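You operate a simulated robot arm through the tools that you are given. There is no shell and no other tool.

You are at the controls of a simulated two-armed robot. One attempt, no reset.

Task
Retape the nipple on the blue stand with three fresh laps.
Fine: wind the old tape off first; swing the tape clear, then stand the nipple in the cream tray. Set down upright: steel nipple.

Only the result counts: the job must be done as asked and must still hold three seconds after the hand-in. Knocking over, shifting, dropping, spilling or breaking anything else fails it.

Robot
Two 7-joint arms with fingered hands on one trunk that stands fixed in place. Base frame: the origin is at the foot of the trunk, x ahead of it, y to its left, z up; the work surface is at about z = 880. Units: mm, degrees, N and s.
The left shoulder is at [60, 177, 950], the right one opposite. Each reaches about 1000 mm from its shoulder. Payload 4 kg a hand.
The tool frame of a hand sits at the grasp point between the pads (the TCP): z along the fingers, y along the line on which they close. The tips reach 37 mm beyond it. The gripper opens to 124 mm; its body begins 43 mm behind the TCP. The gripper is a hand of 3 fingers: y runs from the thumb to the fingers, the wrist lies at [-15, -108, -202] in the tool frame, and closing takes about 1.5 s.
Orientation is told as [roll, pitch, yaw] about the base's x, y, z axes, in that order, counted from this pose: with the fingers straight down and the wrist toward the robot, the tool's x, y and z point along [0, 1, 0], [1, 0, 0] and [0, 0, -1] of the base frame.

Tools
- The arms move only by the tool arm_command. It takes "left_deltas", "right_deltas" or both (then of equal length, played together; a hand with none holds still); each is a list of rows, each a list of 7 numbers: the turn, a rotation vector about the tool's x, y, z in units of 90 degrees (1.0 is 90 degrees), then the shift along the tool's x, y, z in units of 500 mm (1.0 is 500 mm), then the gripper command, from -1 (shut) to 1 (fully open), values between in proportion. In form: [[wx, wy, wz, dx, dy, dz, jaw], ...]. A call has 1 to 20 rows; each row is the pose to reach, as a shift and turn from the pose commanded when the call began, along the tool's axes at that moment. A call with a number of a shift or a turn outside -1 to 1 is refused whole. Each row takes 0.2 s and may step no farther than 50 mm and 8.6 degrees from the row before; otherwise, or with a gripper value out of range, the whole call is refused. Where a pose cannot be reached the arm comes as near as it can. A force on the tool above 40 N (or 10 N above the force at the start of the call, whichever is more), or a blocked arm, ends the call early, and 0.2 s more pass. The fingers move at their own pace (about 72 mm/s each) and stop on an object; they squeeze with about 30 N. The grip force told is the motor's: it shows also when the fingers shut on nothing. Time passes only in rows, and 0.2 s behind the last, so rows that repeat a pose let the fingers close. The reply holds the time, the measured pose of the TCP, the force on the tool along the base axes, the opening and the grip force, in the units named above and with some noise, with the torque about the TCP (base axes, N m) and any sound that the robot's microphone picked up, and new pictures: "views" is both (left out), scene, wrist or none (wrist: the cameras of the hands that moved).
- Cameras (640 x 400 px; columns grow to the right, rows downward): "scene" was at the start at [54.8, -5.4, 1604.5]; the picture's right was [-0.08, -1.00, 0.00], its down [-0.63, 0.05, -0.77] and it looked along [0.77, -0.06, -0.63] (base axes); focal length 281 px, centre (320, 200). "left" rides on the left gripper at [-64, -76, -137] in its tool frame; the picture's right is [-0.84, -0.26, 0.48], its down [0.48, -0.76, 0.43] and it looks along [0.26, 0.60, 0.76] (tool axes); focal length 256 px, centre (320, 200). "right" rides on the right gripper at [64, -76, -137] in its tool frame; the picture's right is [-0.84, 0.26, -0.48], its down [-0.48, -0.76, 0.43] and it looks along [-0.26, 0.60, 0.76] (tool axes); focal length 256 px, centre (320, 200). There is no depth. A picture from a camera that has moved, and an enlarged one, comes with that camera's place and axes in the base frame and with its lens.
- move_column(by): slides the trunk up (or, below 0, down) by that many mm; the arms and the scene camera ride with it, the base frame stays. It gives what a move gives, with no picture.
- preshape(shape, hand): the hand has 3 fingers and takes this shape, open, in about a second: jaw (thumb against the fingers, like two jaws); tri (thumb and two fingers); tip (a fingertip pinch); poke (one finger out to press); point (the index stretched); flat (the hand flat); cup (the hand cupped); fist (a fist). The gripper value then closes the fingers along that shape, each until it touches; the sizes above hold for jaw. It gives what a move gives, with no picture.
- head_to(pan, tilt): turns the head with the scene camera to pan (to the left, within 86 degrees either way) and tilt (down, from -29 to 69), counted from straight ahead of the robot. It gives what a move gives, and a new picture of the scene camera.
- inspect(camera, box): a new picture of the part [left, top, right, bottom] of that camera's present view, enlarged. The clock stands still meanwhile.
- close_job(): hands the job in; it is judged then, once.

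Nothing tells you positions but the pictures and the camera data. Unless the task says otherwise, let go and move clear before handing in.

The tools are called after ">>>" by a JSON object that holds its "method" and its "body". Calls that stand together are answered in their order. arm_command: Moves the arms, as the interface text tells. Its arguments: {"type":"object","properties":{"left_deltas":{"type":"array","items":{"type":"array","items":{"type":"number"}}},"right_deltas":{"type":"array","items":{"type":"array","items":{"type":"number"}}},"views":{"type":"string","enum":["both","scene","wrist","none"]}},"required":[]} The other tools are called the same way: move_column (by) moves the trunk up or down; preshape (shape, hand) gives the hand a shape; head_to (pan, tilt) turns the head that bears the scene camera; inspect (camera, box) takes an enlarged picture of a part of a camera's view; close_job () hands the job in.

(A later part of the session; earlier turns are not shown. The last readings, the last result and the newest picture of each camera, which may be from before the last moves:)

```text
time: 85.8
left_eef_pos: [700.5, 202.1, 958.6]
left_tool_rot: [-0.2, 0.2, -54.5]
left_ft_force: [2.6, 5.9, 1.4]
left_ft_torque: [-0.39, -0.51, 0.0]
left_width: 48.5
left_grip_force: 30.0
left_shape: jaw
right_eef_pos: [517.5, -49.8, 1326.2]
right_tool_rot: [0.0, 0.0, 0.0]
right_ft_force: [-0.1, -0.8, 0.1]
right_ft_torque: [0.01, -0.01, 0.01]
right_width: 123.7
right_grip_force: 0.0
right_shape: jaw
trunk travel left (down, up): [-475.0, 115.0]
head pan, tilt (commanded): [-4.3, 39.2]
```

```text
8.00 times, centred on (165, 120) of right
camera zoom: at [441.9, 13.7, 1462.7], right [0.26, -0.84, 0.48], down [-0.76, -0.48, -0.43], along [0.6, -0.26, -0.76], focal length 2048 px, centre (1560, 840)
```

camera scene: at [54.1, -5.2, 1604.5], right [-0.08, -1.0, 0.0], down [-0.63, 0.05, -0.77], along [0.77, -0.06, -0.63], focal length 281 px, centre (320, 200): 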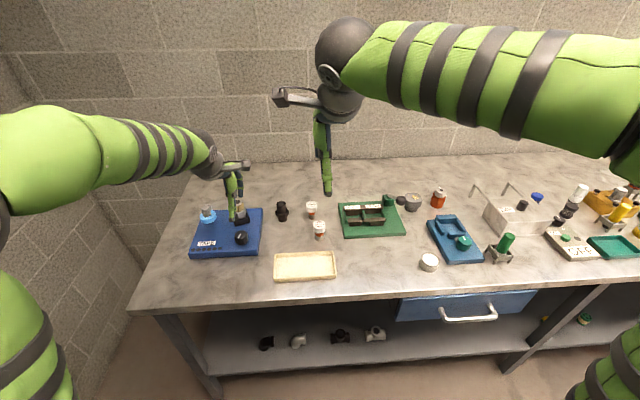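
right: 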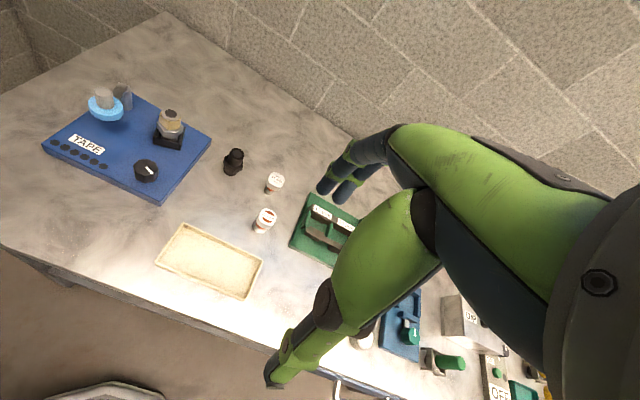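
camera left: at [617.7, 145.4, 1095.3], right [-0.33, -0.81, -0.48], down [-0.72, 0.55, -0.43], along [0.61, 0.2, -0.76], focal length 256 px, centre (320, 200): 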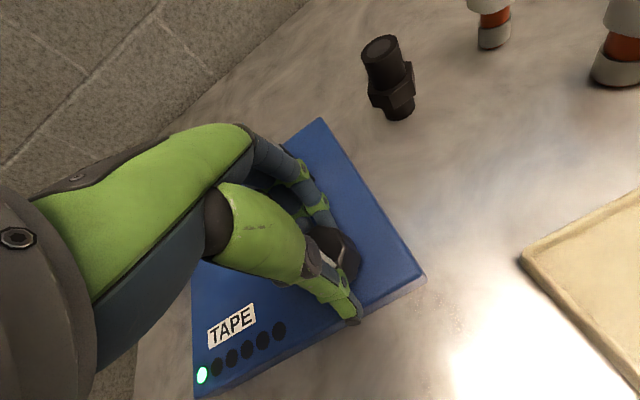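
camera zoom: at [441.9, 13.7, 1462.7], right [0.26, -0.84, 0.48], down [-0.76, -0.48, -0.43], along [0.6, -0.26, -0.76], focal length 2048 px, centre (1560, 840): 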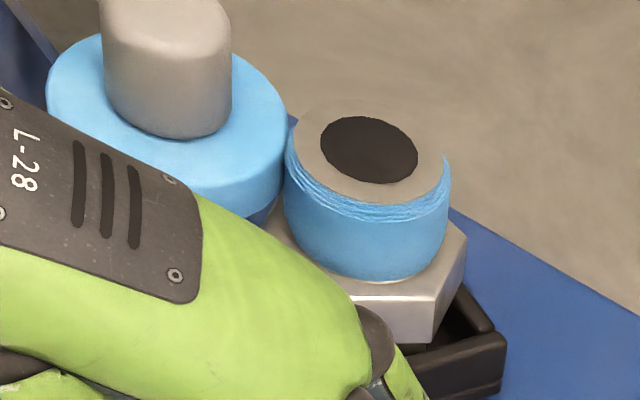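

Lamp 4 lit, so the real spacing is about 45° of knob per lap, with each lamp lighting on a completed lap; I've just passed four. I'll wind back about 38° counter-clockwise and then find the 3-lap boundary in small steps.

>>> {"method": "arm_command", "body": {"left_deltas": [[0, 0, -0.0844, 0, 0, 0, -1], [0, 0, -0.1689, 0, 0, 0, -1], [0, 0, -0.2533, 0, 0, 0, -1], [0, 0, -0.3378, 0, 0, 0, -1], [0, 0, -0.4222, 0, 0, 0, -1], [0, 0, -0.4222, 0, 0, 0, -1]], "views": "none"}}

>>> {"method": "inspect", "body": {"camera": "scene", "box": [195, 210, 265, 260]}}

>>> {"method": "inspect", "body": {"camera": "scene", "box": [232, 222, 262, 247]}}

>>> {"method": "inspect", "body": {"camera": "right", "box": [140, 95, 190, 145]}}

```text
time: 87.2
left_eef_pos: [699.4, 203.2, 958.9]
left_tool_rot: [0.0, 0.3, -16.4]
left_ft_force: [-9.5, 5.5, 1.9]
left_ft_torque: [-0.12, -0.39, -0.03]
left_width: 48.6
left_grip_force: 30.0
left_shape: jaw
right_eef_pos: [516.8, -50.7, 1327.0]
right_tool_rot: [-0.1, -0.1, 0.0]
right_ft_force: [-0.6, 0.1, -0.1]
right_ft_torque: [0.0, 0.03, 0.02]
right_width: 123.4
right_grip_force: 0.1
right_shape: jaw
trunk travel left (down, up): [-475.0, 115.0]
head pan, tilt (commanded): [-4.3, 39.2]
```

```text
8.00 times, centred on (230, 235) of scene
camera zoom: at [53.6, -5.0, 1604.6], right [-0.08, -1.0, 0.0], down [-0.63, 0.05, -0.78], along [0.77, -0.06, -0.63], focal length 2245 px, centre (1040, -80)
```

zoom: 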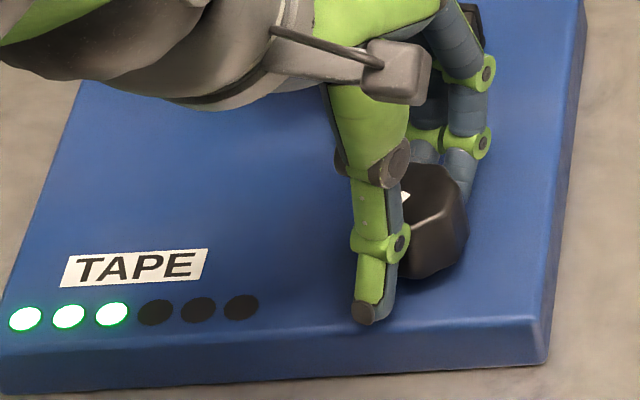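

```text
16.00 times, centred on (247, 234) of scene
camera zoom: at [53.6, -5.0, 1604.6], right [-0.08, -1.0, 0.0], down [-0.63, 0.05, -0.78], along [0.77, -0.06, -0.63], focal length 4490 px, centre (1488, -352)
```

zoom: 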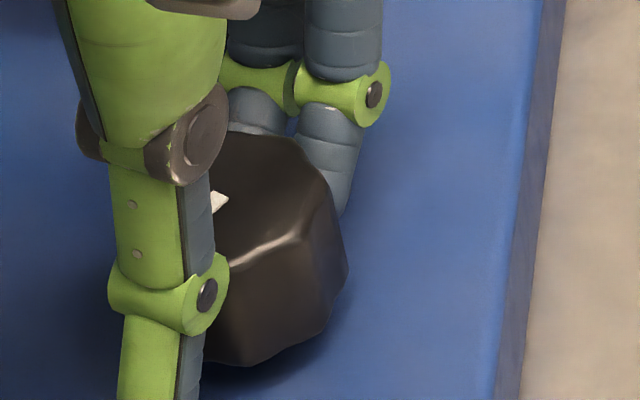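

```text
8.00 times, centred on (165, 120) of right
camera zoom: at [440.6, 13.6, 1463.1], right [0.26, -0.84, 0.48], down [-0.76, -0.48, -0.44], along [0.6, -0.26, -0.76], focal length 2048 px, centre (1560, 840)
```

zoom: 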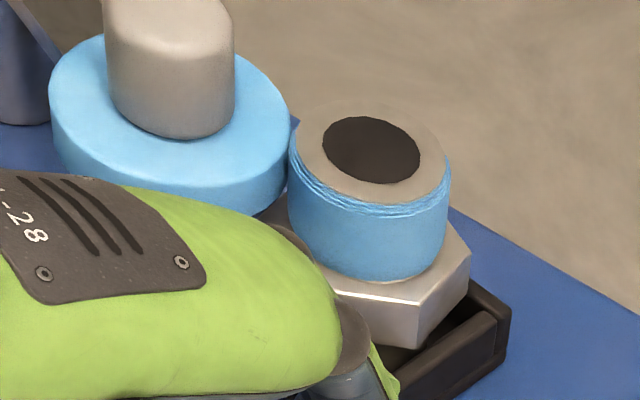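

Three lamps are lit. I'll creep counter-clockwise to find where lamp 3 goes out, so I know exactly where three laps is.

>>> {"method": "arm_command", "body": {"left_deltas": [[0, 0, -0.0333, 0, 0, 0, -1], [0, 0, -0.0667, 0, 0, 0, -1], [0, 0, -0.0667, 0, 0, 0, -1]], "views": "none"}}

>>> {"method": "inspect", "body": {"camera": "scene", "box": [195, 210, 265, 260]}}

>>> {"method": "inspect", "body": {"camera": "right", "box": [140, 95, 190, 145]}}

```text
time: 88.0
left_eef_pos: [697.7, 201.8, 959.0]
left_tool_rot: [0.0, 0.3, -10.3]
left_ft_force: [-12.6, 3.2, -1.7]
left_ft_torque: [-0.01, -0.37, -0.05]
left_width: 48.7
left_grip_force: 29.8
left_shape: jaw
right_eef_pos: [515.9, -50.9, 1326.2]
right_tool_rot: [-0.1, 0.0, 0.1]
right_ft_force: [0.3, 0.4, 0.0]
right_ft_torque: [0.03, 0.02, -0.01]
right_width: 123.7
right_grip_force: 0.1
right_shape: jaw
trunk travel left (down, up): [-475.0, 115.0]
head pan, tilt (commanded): [-4.3, 39.2]
```

```text
8.00 times, centred on (230, 235) of scene
camera zoom: at [53.7, -5.0, 1604.5], right [-0.08, -1.0, 0.0], down [-0.63, 0.05, -0.77], along [0.77, -0.06, -0.63], focal length 2245 px, centre (1040, -80)
```

zoom: 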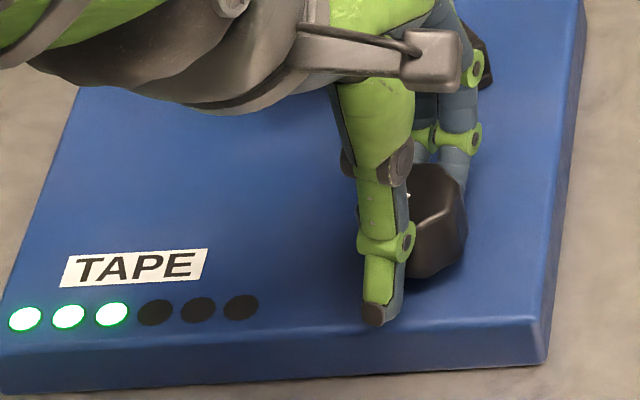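

```text
8.00 times, centred on (165, 120) of right
camera zoom: at [440.6, 13.6, 1463.0], right [0.26, -0.84, 0.48], down [-0.76, -0.48, -0.44], along [0.6, -0.26, -0.76], focal length 2048 px, centre (1560, 840)
```

zoom: 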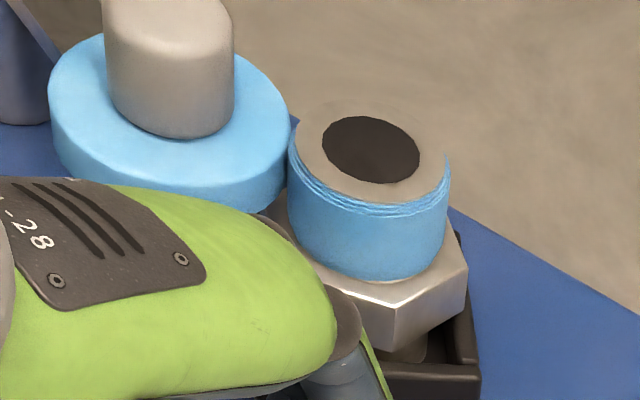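

Still three lamps, and comparing orientation with the bare start puts it at about 3.14 laps. I'll trim 3.5° more counter-clockwise to sit just above three laps.

>>> {"method": "arm_command", "body": {"left_deltas": [[0, 0, -0.0389, 0, 0, 0, -1], [0, 0, -0.0389, 0, 0, 0, -1]], "views": "none"}}

>>> {"method": "inspect", "body": {"camera": "scene", "box": [195, 210, 265, 260]}}

>>> {"method": "inspect", "body": {"camera": "right", "box": [140, 95, 190, 145]}}

```text
time: 88.6
left_eef_pos: [699.1, 201.7, 958.8]
left_tool_rot: [0.0, 0.3, -7.0]
left_ft_force: [-12.9, 3.6, 0.2]
left_ft_torque: [-0.02, -0.39, 0.0]
left_width: 48.7
left_grip_force: 29.4
left_shape: jaw
right_eef_pos: [515.8, -49.6, 1326.0]
right_tool_rot: [0.0, -0.1, 0.1]
right_ft_force: [0.4, 0.6, 0.3]
right_ft_torque: [-0.02, 0.05, 0.02]
right_width: 123.5
right_grip_force: 0.0
right_shape: jaw
trunk travel left (down, up): [-475.0, 115.0]
head pan, tilt (commanded): [-4.3, 39.2]
```

```text
8.00 times, centred on (230, 235) of scene
camera zoom: at [53.5, -5.1, 1604.6], right [-0.08, -1.0, 0.0], down [-0.63, 0.05, -0.78], along [0.77, -0.06, -0.63], focal length 2245 px, centre (1040, -80)
```

zoom: 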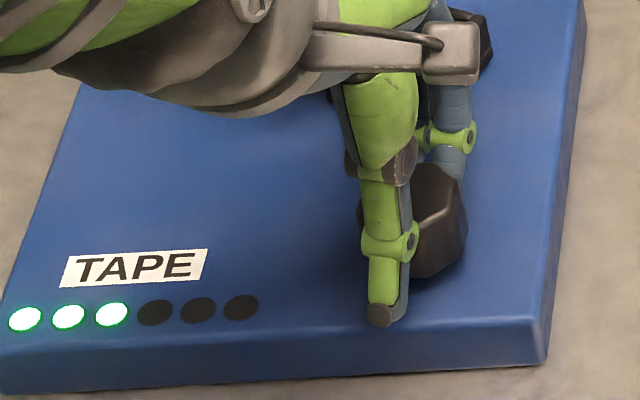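

```text
8.00 times, centred on (165, 120) of right
camera zoom: at [440.6, 13.5, 1463.1], right [0.26, -0.84, 0.48], down [-0.76, -0.48, -0.44], along [0.6, -0.26, -0.76], focal length 2048 px, centre (1560, 840)
```

zoom: 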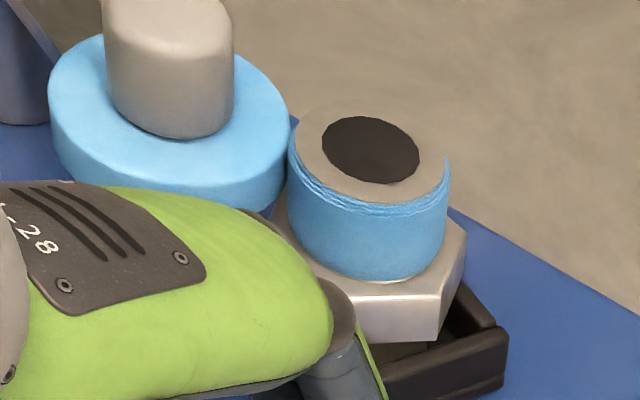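

Three lamps are still lit at just over three laps. I'll release the knob carefully and recheck the lamps.

>>> {"method": "arm_command", "body": {"left_deltas": [[0, 0, 0, 0, 0, 0, -0.2], [0, 0, 0, 0, 0, 0, 0.1], [0, 0, 0, 0, 0, 0, 0.35], [0, 0, 0, 0, 0, 0, 0.35]], "views": "none"}}

>>> {"method": "inspect", "body": {"camera": "scene", "box": [195, 210, 265, 260]}}

>>> {"method": "inspect", "body": {"camera": "right", "box": [140, 95, 190, 145]}}

```text
time: 89.6
left_eef_pos: [699.4, 201.6, 958.2]
left_tool_rot: [0.0, 0.3, -6.9]
left_ft_force: [0.1, -0.4, -0.2]
left_ft_torque: [-0.02, -0.01, 0.03]
left_width: 83.4
left_grip_force: 0.1
left_shape: jaw
right_eef_pos: [518.1, -49.8, 1324.3]
right_tool_rot: [-0.1, 0.0, 0.1]
right_ft_force: [0.2, 0.1, -0.2]
right_ft_torque: [0.01, -0.01, -0.01]
right_width: 123.8
right_grip_force: 0.0
right_shape: jaw
trunk travel left (down, up): [-475.0, 115.0]
head pan, tilt (commanded): [-4.3, 39.2]
```

```text
8.00 times, centred on (230, 235) of scene
camera zoom: at [55.0, -5.5, 1604.5], right [-0.08, -1.0, 0.0], down [-0.63, 0.05, -0.77], along [0.77, -0.06, -0.63], focal length 2245 px, centre (1040, -80)
```

zoom: 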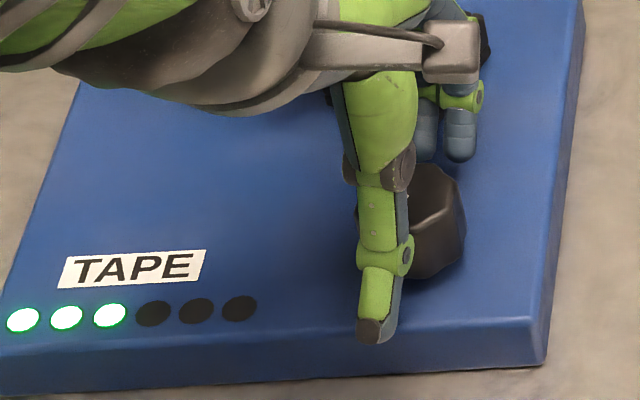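

```text
8.00 times, centred on (165, 120) of right
camera zoom: at [441.9, 13.0, 1462.7], right [0.26, -0.84, 0.48], down [-0.76, -0.48, -0.43], along [0.6, -0.26, -0.76], focal length 2048 px, centre (1560, 840)
```

zoom: 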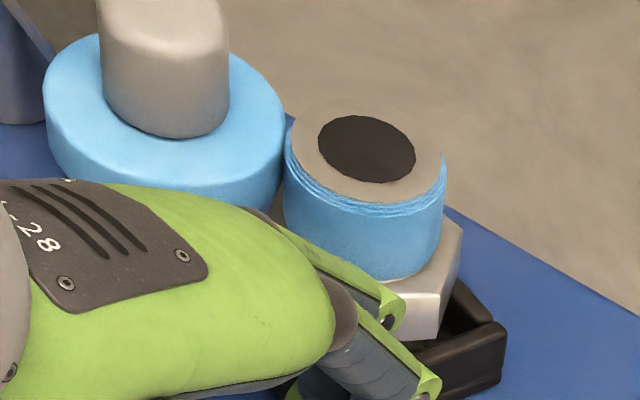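

All three lamps are still lit after release. Now I'll rise and move over to the tape handle to swing the roll clear.

>>> {"method": "arm_command", "body": {"left_deltas": [[0, 0, 0, 0, 0, -0.08, 0.35], [0, 0, 0, 0, 0, -0.17, 0.35], [0, 0, 0, 0, 0, -0.26, 0.35], [0, 0, 0, 0, 0, -0.34, 0.35], [0, 0, -0.083, 0.0192, 0.0248, -0.358, 0.35], [0, 0, -0.165, 0.0383, 0.0495, -0.358, 0.35], [0, 0, -0.248, 0.0575, 0.0743, -0.358, 0.35], [0, 0, -0.33, 0.0767, 0.0991, -0.358, 0.35], [0, 0, -0.413, 0.0959, 0.1239, -0.358, 0.35], [0, 0, -0.495, 0.115, 0.1486, -0.358, 0.35], [0, 0, -0.578, 0.1342, 0.1734, -0.358, 0.35], [0, 0, -0.578, 0.1342, 0.1734, -0.358, 0.35]], "views": "wrist"}}

>>> {"method": "inspect", "body": {"camera": "left", "box": [280, 160, 480, 330]}}

>>> {"method": "inspect", "body": {"camera": "right", "box": [80, 50, 200, 180]}}

```text
time: 92.2
left_eef_pos: [796.3, 258.1, 1138.2]
left_tool_rot: [0.3, 0.3, 45.2]
left_ft_force: [-0.9, 0.4, -0.9]
left_ft_torque: [0.0, -0.02, -0.01]
left_width: 83.4
left_grip_force: 0.1
left_shape: jaw
right_eef_pos: [517.4, -50.4, 1325.8]
right_tool_rot: [0.1, 0.1, -0.1]
right_ft_force: [-0.6, 0.3, 0.2]
right_ft_torque: [-0.02, 0.0, 0.0]
right_width: 123.7
right_grip_force: 0.1
right_shape: jaw
trunk travel left (down, up): [-475.0, 115.0]
head pan, tilt (commanded): [-4.3, 39.2]
camera left: at [787.9, 160.0, 1274.1], right [0.41, -0.77, -0.49], down [-0.88, -0.2, -0.43], along [0.24, 0.6, -0.76], focal length 256 px, centre (320, 200)
```

left: 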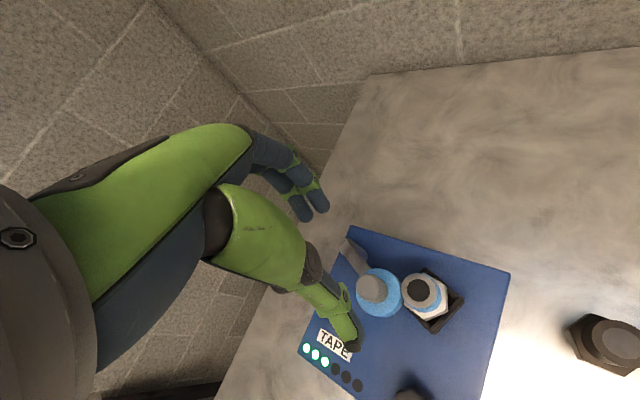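

```text
2.35 times, centred on (380, 245) of left
camera zoom: at [787.9, 160.0, 1274.1], right [0.41, -0.77, -0.49], down [-0.88, -0.2, -0.43], along [0.24, 0.6, -0.76], focal length 602 px, centre (179, 94)
```

zoom: 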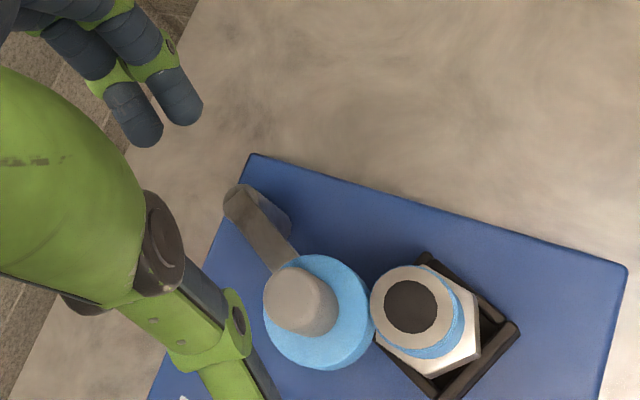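

```text
3.08 times, centred on (140, 115) of right
camera zoom: at [441.5, 13.2, 1462.8], right [0.26, -0.84, 0.48], down [-0.76, -0.48, -0.43], along [0.6, -0.25, -0.76], focal length 788 px, centre (874, 462)
```

zoom: 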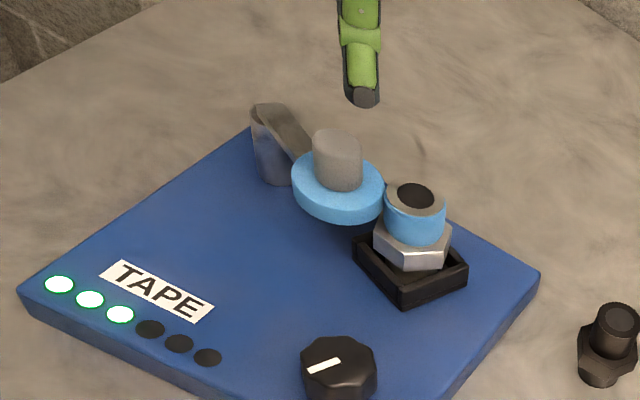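

The hand is aligned as it was when I let go. I'm lowering to the handle and gripping it again.

>>> {"method": "arm_command", "body": {"left_deltas": [[0, 0, 0, 0.0028, -0.0042, 0.07, 0.35], [0, 0, 0, 0.0028, -0.0042, 0.14, 0.35], [0, 0, 0, 0.0028, -0.0042, 0.2, 0.35], [0, 0, 0, 0.0028, -0.0042, 0.2, 0.35], [0, 0, 0, 0.0028, -0.0042, 0.2, 0], [0, 0, 0, 0.0028, -0.0042, 0.2, -0.4], [0, 0, 0, 0.0028, -0.0042, 0.2, -1], [0, 0, 0, 0.0028, -0.0042, 0.2, -1], [0, 0, 0, 0.0028, -0.0042, 0.2, -1]], "views": "wrist"}}

>>> {"method": "inspect", "body": {"camera": "right", "box": [80, 50, 200, 180]}}

```text
time: 94.2
left_eef_pos: [793.4, 255.7, 1039.2]
left_tool_rot: [0.3, 0.3, 45.1]
left_ft_force: [-1.1, -4.1, 0.4]
left_ft_torque: [0.19, -0.22, -0.05]
left_width: 25.9
left_grip_force: 29.6
left_shape: jaw
right_eef_pos: [517.0, -50.4, 1326.4]
right_tool_rot: [0.1, 0.0, 0.0]
right_ft_force: [0.0, 0.2, -0.1]
right_ft_torque: [0.0, -0.02, 0.0]
right_width: 123.6
right_grip_force: 0.0
right_shape: jaw
trunk travel left (down, up): [-475.0, 115.0]
head pan, tilt (commanded): [-4.3, 39.2]
camera left: at [785.0, 157.3, 1175.2], right [0.41, -0.77, -0.49], down [-0.88, -0.2, -0.43], along [0.24, 0.6, -0.76], focal length 256 px, centre (320, 200)
```

left: 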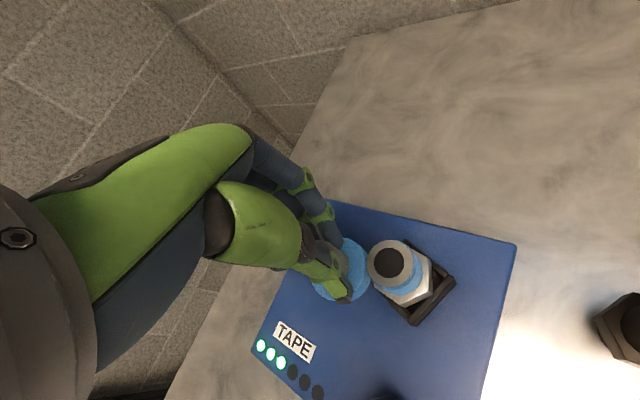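

```text
3.08 times, centred on (140, 115) of right
camera zoom: at [441.5, 12.5, 1462.8], right [0.26, -0.84, 0.48], down [-0.76, -0.48, -0.43], along [0.6, -0.25, -0.76], focal length 788 px, centre (874, 462)
```

zoom: 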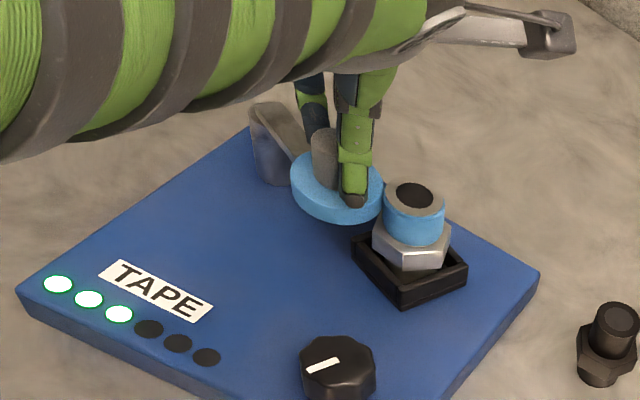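

The handle is gripped. I'm swinging the roll back along the arc about 44° to its original clear position.

>>> {"method": "arm_command", "body": {"left_deltas": [[0, 0, 0.0667, 0.0168, -0.004, 0, -1], [0, 0, 0.1333, 0.034, -0.0062, 0, -1], [0, 0, 0.2, 0.0513, -0.0066, 0, -1], [0, 0, 0.2667, 0.0686, -0.0051, 0, -1], [0, 0, 0.3333, 0.0855, -0.0019, 0, -1], [0, 0, 0.4, 0.1021, 0.003, 0, -1], [0, 0, 0.4667, 0.1181, 0.0097, 0, -1], [0, 0, 0.5, 0.1257, 0.0137, 0, -1], [0, 0, 0.5, 0.1257, 0.0137, 0, -1]], "views": "wrist"}}

>>> {"method": "inspect", "body": {"camera": "right", "box": [60, 50, 200, 180]}}

>>> {"method": "inspect", "body": {"camera": "scene", "box": [185, 175, 265, 260]}}

```text
time: 96.2
left_eef_pos: [753.1, 304.8, 1039.6]
left_tool_rot: [0.1, 0.2, 0.1]
left_ft_force: [-8.1, -11.4, 8.3]
left_ft_torque: [-0.31, -0.22, -0.12]
left_width: 25.8
left_grip_force: 29.9
left_shape: jaw
right_eef_pos: [516.6, -52.8, 1326.2]
right_tool_rot: [0.1, 0.0, 0.0]
right_ft_force: [0.1, 0.6, -0.8]
right_ft_torque: [-0.01, -0.01, -0.01]
right_width: 123.7
right_grip_force: 0.1
right_shape: jaw
trunk travel left (down, up): [-475.0, 115.0]
head pan, tilt (commanded): [-4.3, 39.2]
camera left: at [675.8, 240.6, 1175.4], right [-0.26, -0.84, -0.48], down [-0.76, 0.48, -0.43], along [0.59, 0.26, -0.76], focal length 256 px, centre (320, 200)
```

left: 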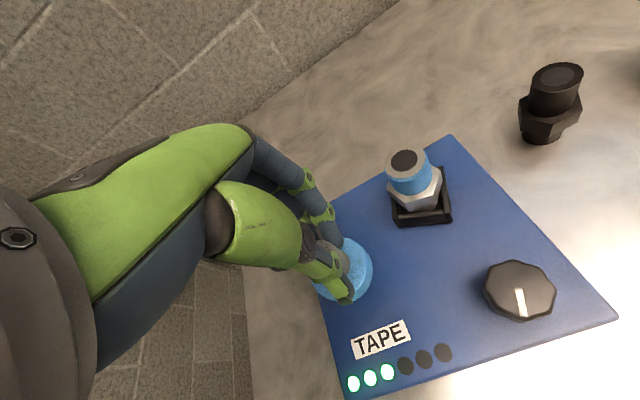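

```text
3.08 times, centred on (130, 115) of right
camera zoom: at [440.3, 11.4, 1463.2], right [0.26, -0.84, 0.48], down [-0.76, -0.48, -0.44], along [0.6, -0.25, -0.76], focal length 788 px, centre (905, 462)
```

zoom: 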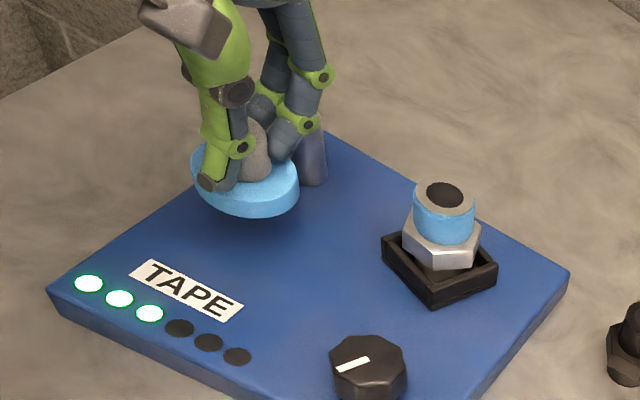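

```text
4.71 times, centred on (225, 218) of scene
camera zoom: at [53.2, -7.1, 1604.6], right [-0.08, -1.0, 0.0], down [-0.63, 0.05, -0.78], along [0.77, -0.06, -0.63], focal length 1321 px, centre (767, 118)
```

zoom: 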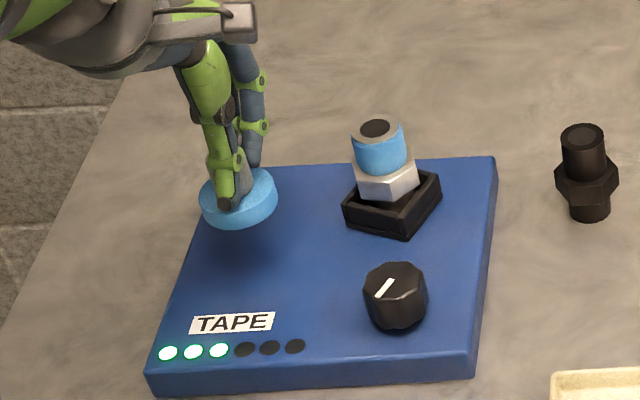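

The roll is back at its clear position with three lamps lit. I'm releasing the handle and rising, then I'll look at the nipple's hex to plan the grip.

>>> {"method": "arm_command", "body": {"left_deltas": [[0, 0, 0, 0, 0, 0, 0], [0, 0, 0, 0, 0, 0, 0.35], [0, 0, 0, 0, 0, 0, 0.35], [0, 0, 0, 0, 0, -0.06, 0.35], [0, 0, 0, 0, 0, -0.14, 0.35], [0, 0, 0, 0, -0.06, -0.22, 0.35], [0, 0, 0, 0, -0.12, -0.26, 0.35]], "views": "both"}}

>>> {"method": "inspect", "body": {"camera": "right", "box": [140, 95, 195, 150]}}

>>> {"method": "inspect", "body": {"camera": "scene", "box": [220, 185, 270, 225]}}

>>> {"method": "inspect", "body": {"camera": "scene", "box": [255, 235, 355, 295]}}

```text
time: 97.8
left_eef_pos: [694.7, 306.7, 1170.2]
left_tool_rot: [0.1, 0.3, 0.1]
left_ft_force: [-0.8, -0.4, 0.2]
left_ft_torque: [-0.02, 0.0, 0.01]
left_width: 83.3
left_grip_force: 0.0
left_shape: jaw
right_eef_pos: [516.4, -49.8, 1326.7]
right_tool_rot: [0.0, 0.0, 0.1]
right_ft_force: [0.0, 0.4, 0.1]
right_ft_torque: [0.01, -0.01, -0.01]
right_width: 123.6
right_grip_force: 0.1
right_shape: jaw
trunk travel left (down, up): [-475.0, 115.0]
head pan, tilt (commanded): [-4.3, 39.2]
camera scene: at [54.1, -5.3, 1604.5], right [-0.08, -1.0, 0.0], down [-0.63, 0.05, -0.77], along [0.77, -0.06, -0.63], focal length 281 px, centre (320, 200)
camera left: at [619.0, 243.3, 1307.1], right [-0.26, -0.84, -0.48], down [-0.76, 0.48, -0.43], along [0.59, 0.26, -0.76], focal length 256 px, centre (320, 200)
```

scene: 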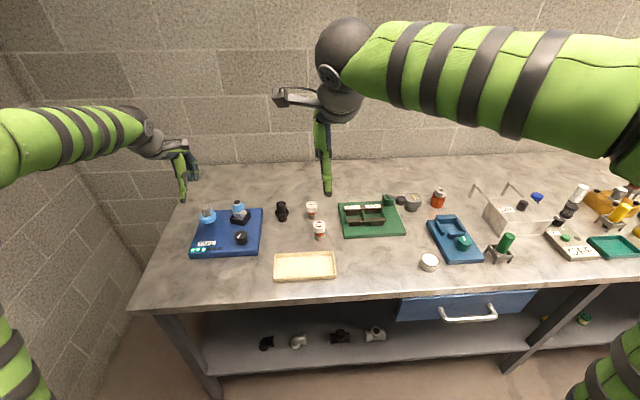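
left: 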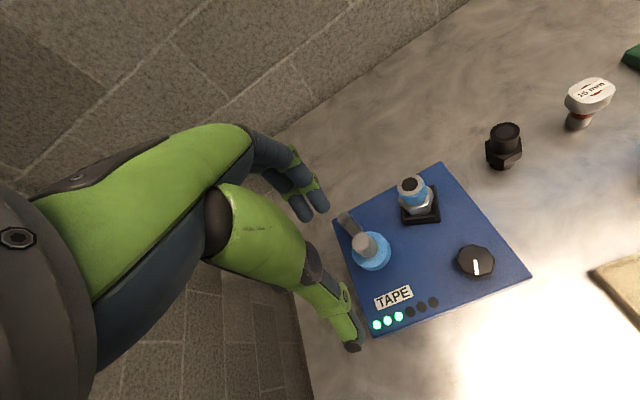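

```text
7.27 times, centred on (168, 122) of right
camera zoom: at [441.0, 13.1, 1462.9], right [0.26, -0.84, 0.48], down [-0.76, -0.48, -0.44], along [0.6, -0.26, -0.76], focal length 1862 px, centre (1429, 764)
```

zoom: 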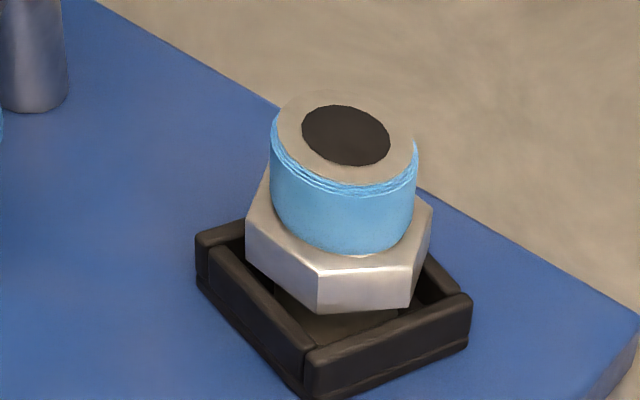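

```text
10.00 times, centred on (245, 205) of scene
camera zoom: at [54.1, -5.3, 1604.5], right [-0.08, -1.0, 0.0], down [-0.63, 0.05, -0.77], along [0.77, -0.06, -0.63], focal length 2806 px, centre (1070, 150)
```

zoom: 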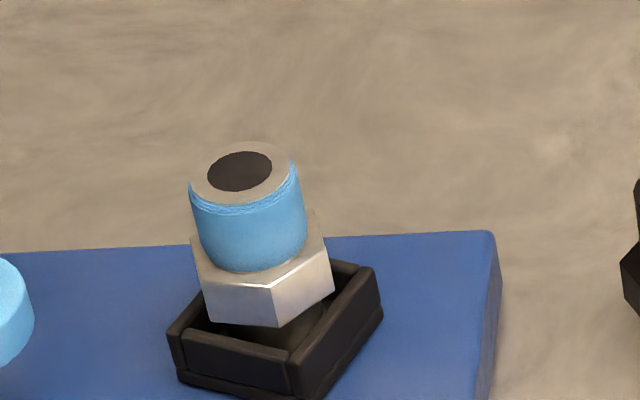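

```text
6.40 times, centred on (305, 265) of scene
camera zoom: at [54.1, -5.3, 1604.5], right [-0.08, -1.0, 0.0], down [-0.63, 0.05, -0.77], along [0.77, -0.06, -0.63], focal length 1796 px, centre (416, -216)
```

zoom: 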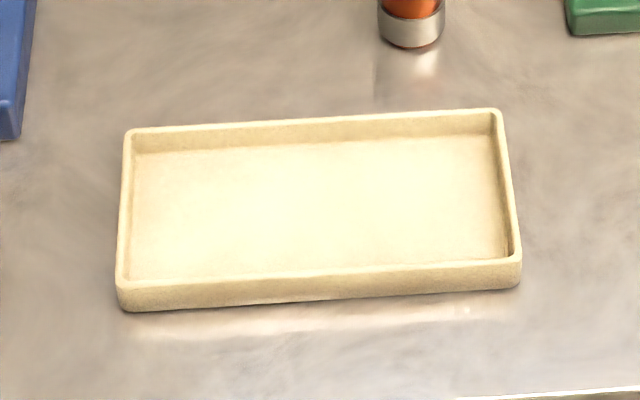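

The nipple axis works out at (814, 221) with its top near z 991, hex from about z 939 to 958, and hex flats facing about -12°. The tray floor spans x 573–651 and y -89 to 92. I'm moving the hand above the nipple at yaw -12.

>>> {"method": "arm_command", "body": {"left_deltas": [[0, 0, 0.022, -0.0284, 0.0398, 0.0, 0.45], [0, 0, 0.045, -0.0568, 0.0795, 0.0, 0.45], [0, 0, 0.067, -0.0852, 0.1193, 0.02, 0.45], [0, 0, 0.089, -0.1136, 0.1591, 0.06, 0.45], [0, 0, 0.112, -0.142, 0.1988, 0.1, 0.45], [0, 0, 0.134, -0.1704, 0.2386, 0.14, 0.45], [0, 0, 0.134, -0.1704, 0.2386, 0.14, 0.45]], "views": "wrist"}}

>>> {"method": "inspect", "body": {"camera": "left", "box": [230, 140, 430, 340]}}

>>> {"method": "inspect", "body": {"camera": "right", "box": [100, 50, 220, 170]}}

>>> {"method": "inspect", "body": {"camera": "scene", "box": [200, 165, 280, 235]}}

```text
time: 99.4
left_eef_pos: [813.3, 222.6, 1098.6]
left_tool_rot: [0.0, 0.3, -12.0]
left_ft_force: [0.9, -0.6, -0.4]
left_ft_torque: [-0.04, 0.02, 0.02]
left_width: 89.5
left_grip_force: 0.1
left_shape: jaw
right_eef_pos: [516.8, -50.5, 1325.3]
right_tool_rot: [0.1, 0.1, 0.0]
right_ft_force: [-0.2, 0.8, 0.0]
right_ft_torque: [0.03, 0.01, -0.01]
right_width: 123.6
right_grip_force: 0.1
right_shape: jaw
trunk travel left (down, up): [-475.0, 115.0]
head pan, tilt (commanded): [-4.3, 39.2]
camera left: at [726.2, 177.7, 1234.7], right [-0.43, -0.77, -0.48], down [-0.65, 0.63, -0.43], along [0.63, 0.13, -0.76], focal length 256 px, centre (320, 200)
```

left: 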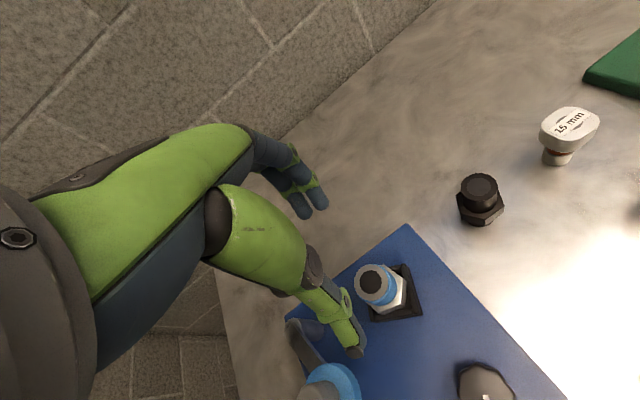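

```text
2.00 times, centred on (330, 240) of left
camera zoom: at [726.2, 177.7, 1234.7], right [-0.43, -0.77, -0.48], down [-0.65, 0.63, -0.43], along [0.63, 0.13, -0.76], focal length 512 px, centre (300, 120)
```

zoom: 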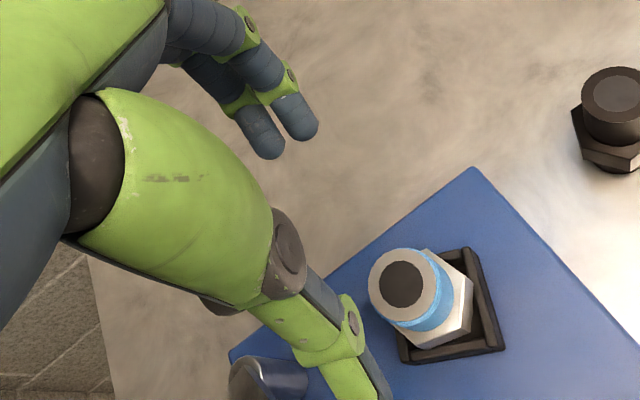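

```text
3.33 times, centred on (160, 110) of right
camera zoom: at [441.3, 13.2, 1462.8], right [0.26, -0.84, 0.48], down [-0.76, -0.48, -0.43], along [0.6, -0.25, -0.76], focal length 853 px, centre (853, 500)
```

zoom: 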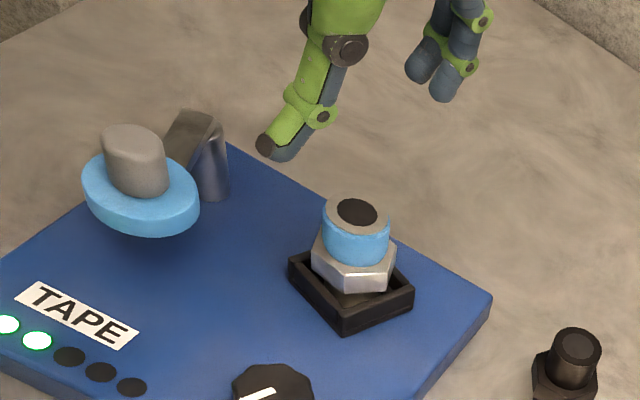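

```text
5.71 times, centred on (240, 200) of scene
camera zoom: at [54.5, -5.4, 1604.6], right [-0.08, -1.0, 0.0], down [-0.63, 0.05, -0.77], along [0.77, -0.06, -0.63], focal length 1604 px, centre (777, 200)
```

zoom: 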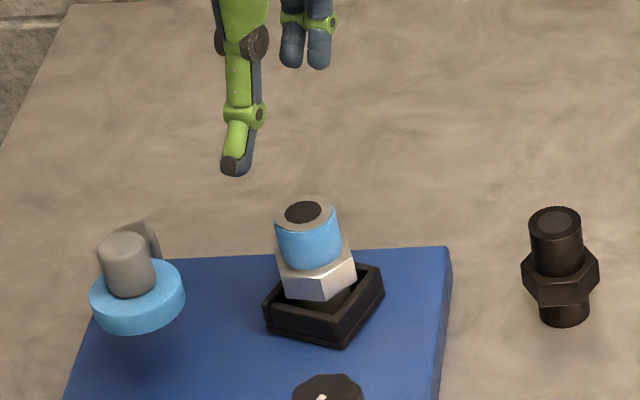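

Alignment looks good to within a few mm. I'm lowering around the nipple to z≈978, so the tips sit at hex height just above the socket walls.

>>> {"method": "arm_command", "body": {"left_deltas": [[0, 0, 0, -0.0034, -0.0013, 0.08, 0.45], [0, 0, 0, -0.0034, -0.0013, 0.16, 0.45], [0, 0, 0, -0.0034, -0.0013, 0.22, 0.45], [0, 0, 0, -0.0034, -0.0013, 0.241, 0.45], [0, 0, 0, -0.0034, -0.0013, 0.241, 0.45]], "views": "wrist"}}

>>> {"method": "inspect", "body": {"camera": "left", "box": [260, 160, 400, 300]}}

>>> {"method": "inspect", "body": {"camera": "right", "box": [120, 80, 200, 160]}}

>>> {"method": "inspect", "body": {"camera": "scene", "box": [210, 180, 270, 235]}}

```text
time: 100.6
left_eef_pos: [811.6, 221.3, 977.0]
left_tool_rot: [0.1, 0.3, -12.0]
left_ft_force: [-0.2, -0.3, -0.8]
left_ft_torque: [0.05, 0.04, -0.01]
left_width: 89.5
left_grip_force: 0.1
left_shape: jaw
right_eef_pos: [518.6, -51.1, 1325.8]
right_tool_rot: [-0.1, 0.0, 0.0]
right_ft_force: [-0.7, -0.4, -0.3]
right_ft_torque: [-0.03, 0.0, -0.02]
right_width: 123.6
right_grip_force: 0.0
right_shape: jaw
trunk travel left (down, up): [-475.0, 115.0]
head pan, tilt (commanded): [-4.3, 39.2]
camera left: at [723.8, 174.7, 1112.4], right [-0.43, -0.77, -0.48], down [-0.65, 0.63, -0.43], along [0.63, 0.13, -0.76], focal length 256 px, centre (320, 200)
```

left: 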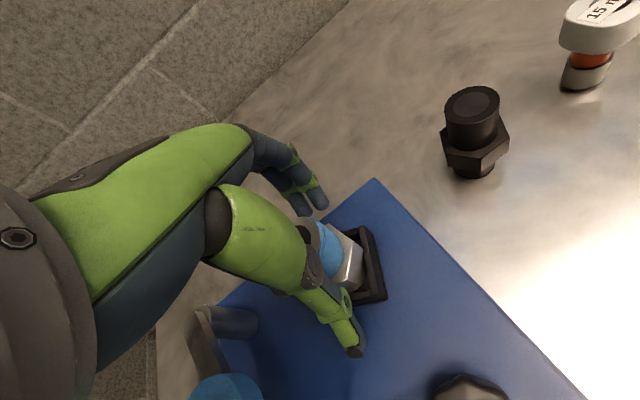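

```text
2.86 times, centred on (330, 230) of left
camera zoom: at [723.8, 174.7, 1112.4], right [-0.43, -0.77, -0.48], down [-0.65, 0.63, -0.43], along [0.63, 0.13, -0.76], focal length 731 px, centre (291, 114)
```

zoom: 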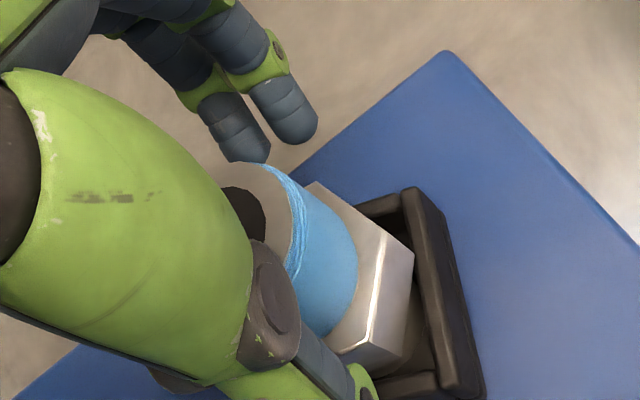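

```text
5.00 times, centred on (160, 120) of right
camera zoom: at [441.8, 13.1, 1462.7], right [0.26, -0.84, 0.48], down [-0.76, -0.48, -0.43], along [0.6, -0.25, -0.76], focal length 1280 px, centre (1120, 600)
```

zoom: 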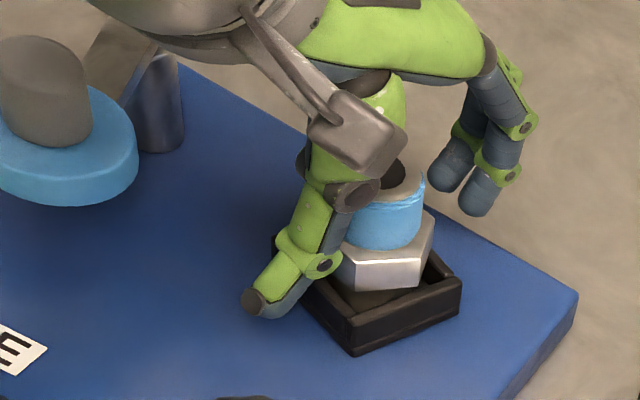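

```text
7.27 times, centred on (240, 208) of scene
camera zoom: at [54.9, -5.4, 1604.5], right [-0.08, -1.0, 0.0], down [-0.63, 0.05, -0.77], along [0.77, -0.06, -0.63], focal length 2041 px, centre (902, 146)
```

zoom: 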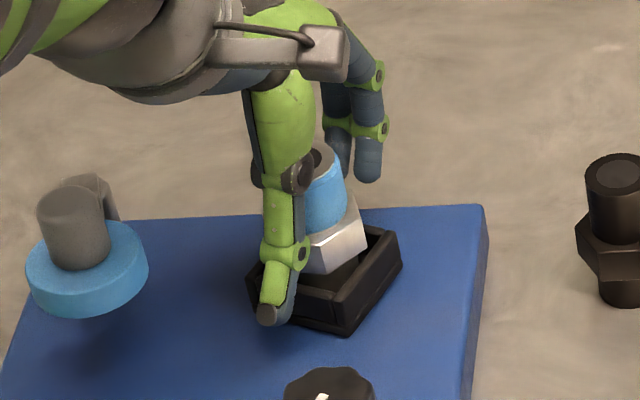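

The thumb and fingers straddle the nipple at hex height. I'm closing slowly on it.

>>> {"method": "arm_command", "body": {"left_deltas": [[0, 0, 0, 0, 0, 0, 0.2], [0, 0, 0, 0, 0, 0, 0.0], [0, 0, 0, 0, 0, 0, -0.15], [0, 0, 0, 0, 0, 0, -0.3], [0, 0, 0, 0, 0, 0, -0.5], [0, 0, 0, 0, 0, 0, -1], [0, 0, 0, 0, 0, 0, -1], [0, 0, 0, 0, 0, 0, -1]], "views": "wrist"}}

>>> {"method": "inspect", "body": {"camera": "left", "box": [260, 160, 400, 300]}}

>>> {"method": "inspect", "body": {"camera": "right", "box": [120, 80, 200, 160]}}

>>> {"method": "inspect", "body": {"camera": "scene", "box": [185, 180, 275, 260]}}

```text
time: 102.4
left_eef_pos: [811.6, 219.8, 977.4]
left_tool_rot: [-0.1, 0.1, -12.0]
left_ft_force: [-1.4, 0.6, 12.0]
left_ft_torque: [-0.01, -0.11, 0.0]
left_width: 48.5
left_grip_force: 30.0
left_shape: jaw
right_eef_pos: [516.0, -50.3, 1325.3]
right_tool_rot: [0.0, 0.0, 0.0]
right_ft_force: [0.1, 0.6, 0.3]
right_ft_torque: [-0.01, 0.03, 0.02]
right_width: 123.5
right_grip_force: 0.1
right_shape: jaw
trunk travel left (down, up): [-475.0, 115.0]
head pan, tilt (commanded): [-4.3, 39.2]
camera left: at [723.1, 174.4, 1114.0], right [-0.43, -0.77, -0.48], down [-0.64, 0.63, -0.43], along [0.63, 0.13, -0.76], focal length 256 px, centre (320, 200)
```

left: 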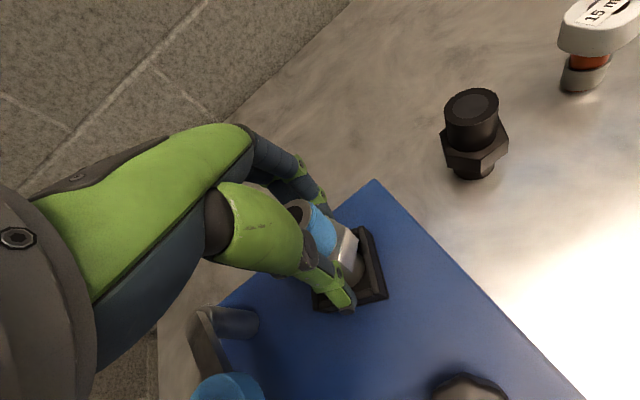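

```text
2.86 times, centred on (330, 230) of left
camera zoom: at [723.1, 174.4, 1114.0], right [-0.43, -0.77, -0.48], down [-0.64, 0.63, -0.43], along [0.63, 0.13, -0.76], focal length 731 px, centre (291, 114)
```

zoom: 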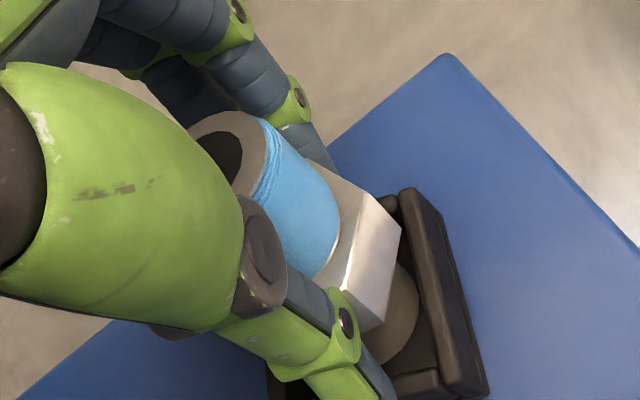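

```text
5.00 times, centred on (160, 120) of right
camera zoom: at [440.7, 12.9, 1463.1], right [0.26, -0.84, 0.48], down [-0.76, -0.48, -0.44], along [0.6, -0.25, -0.76], focal length 1280 px, centre (1120, 600)
```

zoom: 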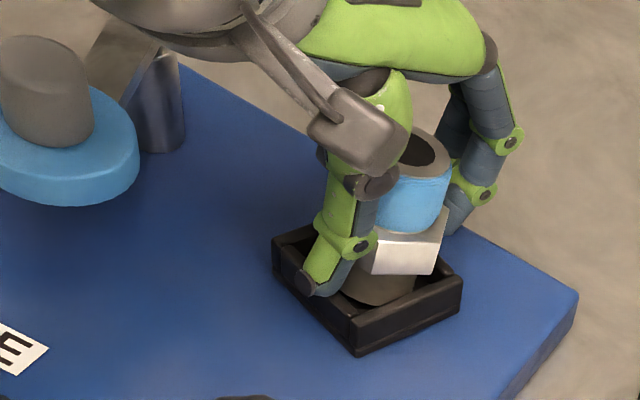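

```text
5.00 times, centred on (230, 220) of scene
camera zoom: at [53.6, -5.7, 1604.6], right [-0.08, -1.0, 0.0], down [-0.63, 0.05, -0.78], along [0.77, -0.06, -0.63], focal length 1403 px, centre (770, 100)
```

zoom: 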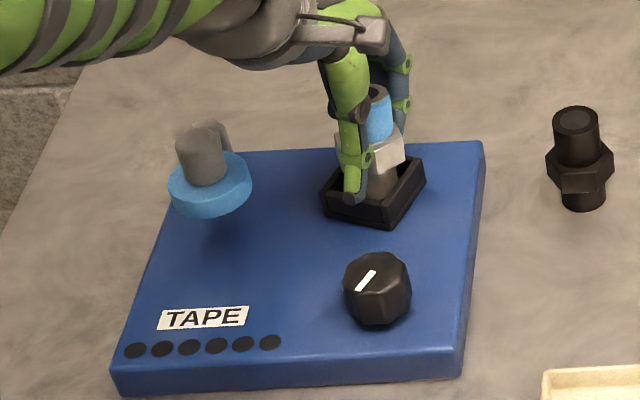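

The lamps went dark, so the nipple is off its seat, and it looks raised and perhaps slightly tilted in the grip. I'll look closer before lifting.

>>> {"method": "inspect", "body": {"camera": "right", "box": [150, 95, 185, 150]}}

>>> {"method": "inspect", "body": {"camera": "scene", "box": [230, 192, 265, 225]}}

>>> {"method": "inspect", "body": {"camera": "left", "box": [290, 190, 390, 310]}}

```text
7.27 times, centred on (168, 122) of right
camera zoom: at [440.7, 12.9, 1463.1], right [0.26, -0.84, 0.48], down [-0.76, -0.48, -0.44], along [0.6, -0.25, -0.76], focal length 1862 px, centre (1429, 764)
```

zoom: 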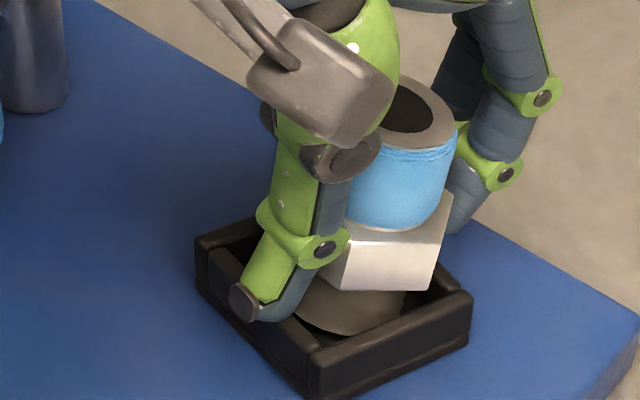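

```text
12.12 times, centred on (248, 208) of scene
camera zoom: at [53.6, -5.7, 1604.6], right [-0.08, -1.0, 0.0], down [-0.63, 0.05, -0.78], along [0.77, -0.06, -0.63], focal length 3402 px, centre (1199, 97)
```

zoom: 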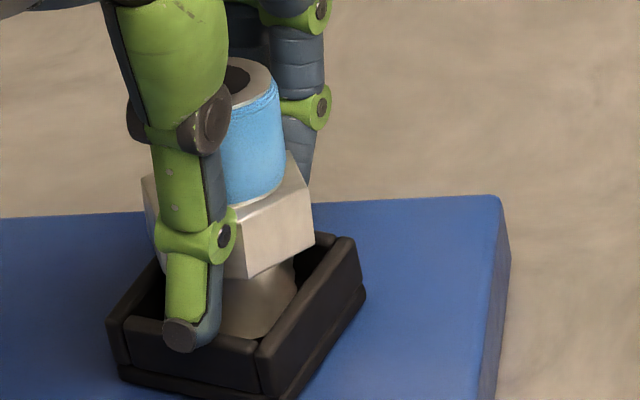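

```text
3.33 times, centred on (340, 250) of left
camera zoom: at [723.1, 174.4, 1114.0], right [-0.43, -0.77, -0.48], down [-0.64, 0.63, -0.43], along [0.63, 0.13, -0.76], focal length 853 px, centre (253, 33)
```

zoom: 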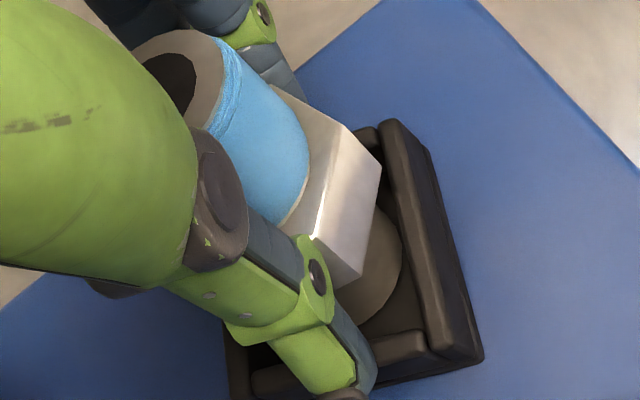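

The fingertips closed at the hex's lower edge and wedged the nipple up about 12 mm with a slight lean. I'll open very gradually so it slides back down into its seat, then regrip higher on the hex.

>>> {"method": "arm_command", "body": {"left_deltas": [[0, 0, 0, 0, 0, 0, -0.22], [0, 0, 0, 0, 0, 0, -0.2], [0, 0, 0, 0, 0, 0, -0.18], [0, 0, 0, 0, 0, 0, -0.16], [0, 0, 0, 0, 0, 0, -0.14], [0, 0, 0, 0, 0, 0, -0.12], [0, 0, 0, 0, 0, 0, -0.1], [0, 0, 0, 0, 0, 0, -0.08], [0, 0, 0, 0, 0, 0, -0.06], [0, 0, 0, 0, 0, 0, -0.04]], "views": "none"}}

>>> {"method": "inspect", "body": {"camera": "right", "box": [140, 95, 195, 150]}}

>>> {"method": "inspect", "body": {"camera": "scene", "box": [185, 180, 275, 260]}}

```text
time: 104.6
left_eef_pos: [812.3, 221.3, 976.0]
left_tool_rot: [0.0, 0.3, -12.0]
left_ft_force: [-0.2, 0.4, -0.2]
left_ft_torque: [0.03, 0.02, 0.0]
left_width: 59.5
left_grip_force: 0.0
left_shape: jaw
right_eef_pos: [517.2, -50.3, 1325.6]
right_tool_rot: [0.0, 0.0, -0.1]
right_ft_force: [0.0, -0.8, -0.7]
right_ft_torque: [0.0, 0.0, 0.0]
right_width: 123.6
right_grip_force: 0.0
right_shape: jaw
trunk travel left (down, up): [-475.0, 115.0]
head pan, tilt (commanded): [-4.3, 39.2]
```

```text
7.27 times, centred on (168, 122) of right
camera zoom: at [441.8, 13.1, 1462.7], right [0.26, -0.84, 0.48], down [-0.76, -0.48, -0.43], along [0.6, -0.25, -0.76], focal length 1862 px, centre (1429, 764)
```

zoom: 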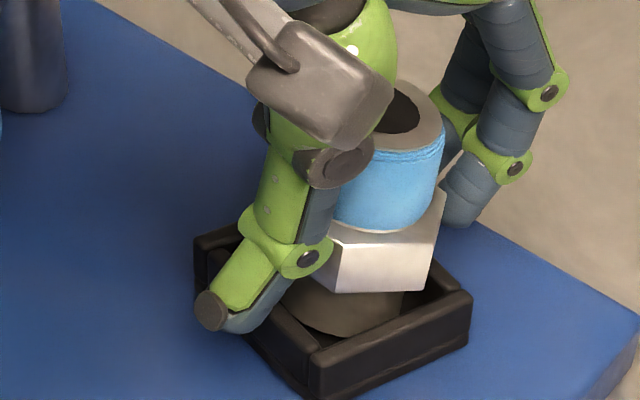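

```text
5.00 times, centred on (230, 220) of scene
camera zoom: at [54.9, -5.4, 1604.5], right [-0.08, -1.0, 0.0], down [-0.63, 0.05, -0.77], along [0.77, -0.06, -0.63], focal length 1403 px, centre (770, 100)
```

zoom: 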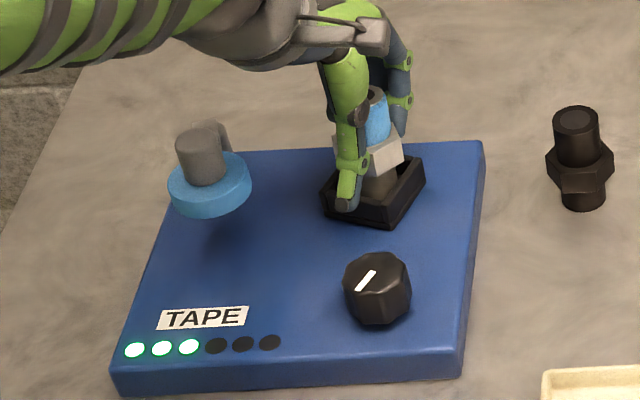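

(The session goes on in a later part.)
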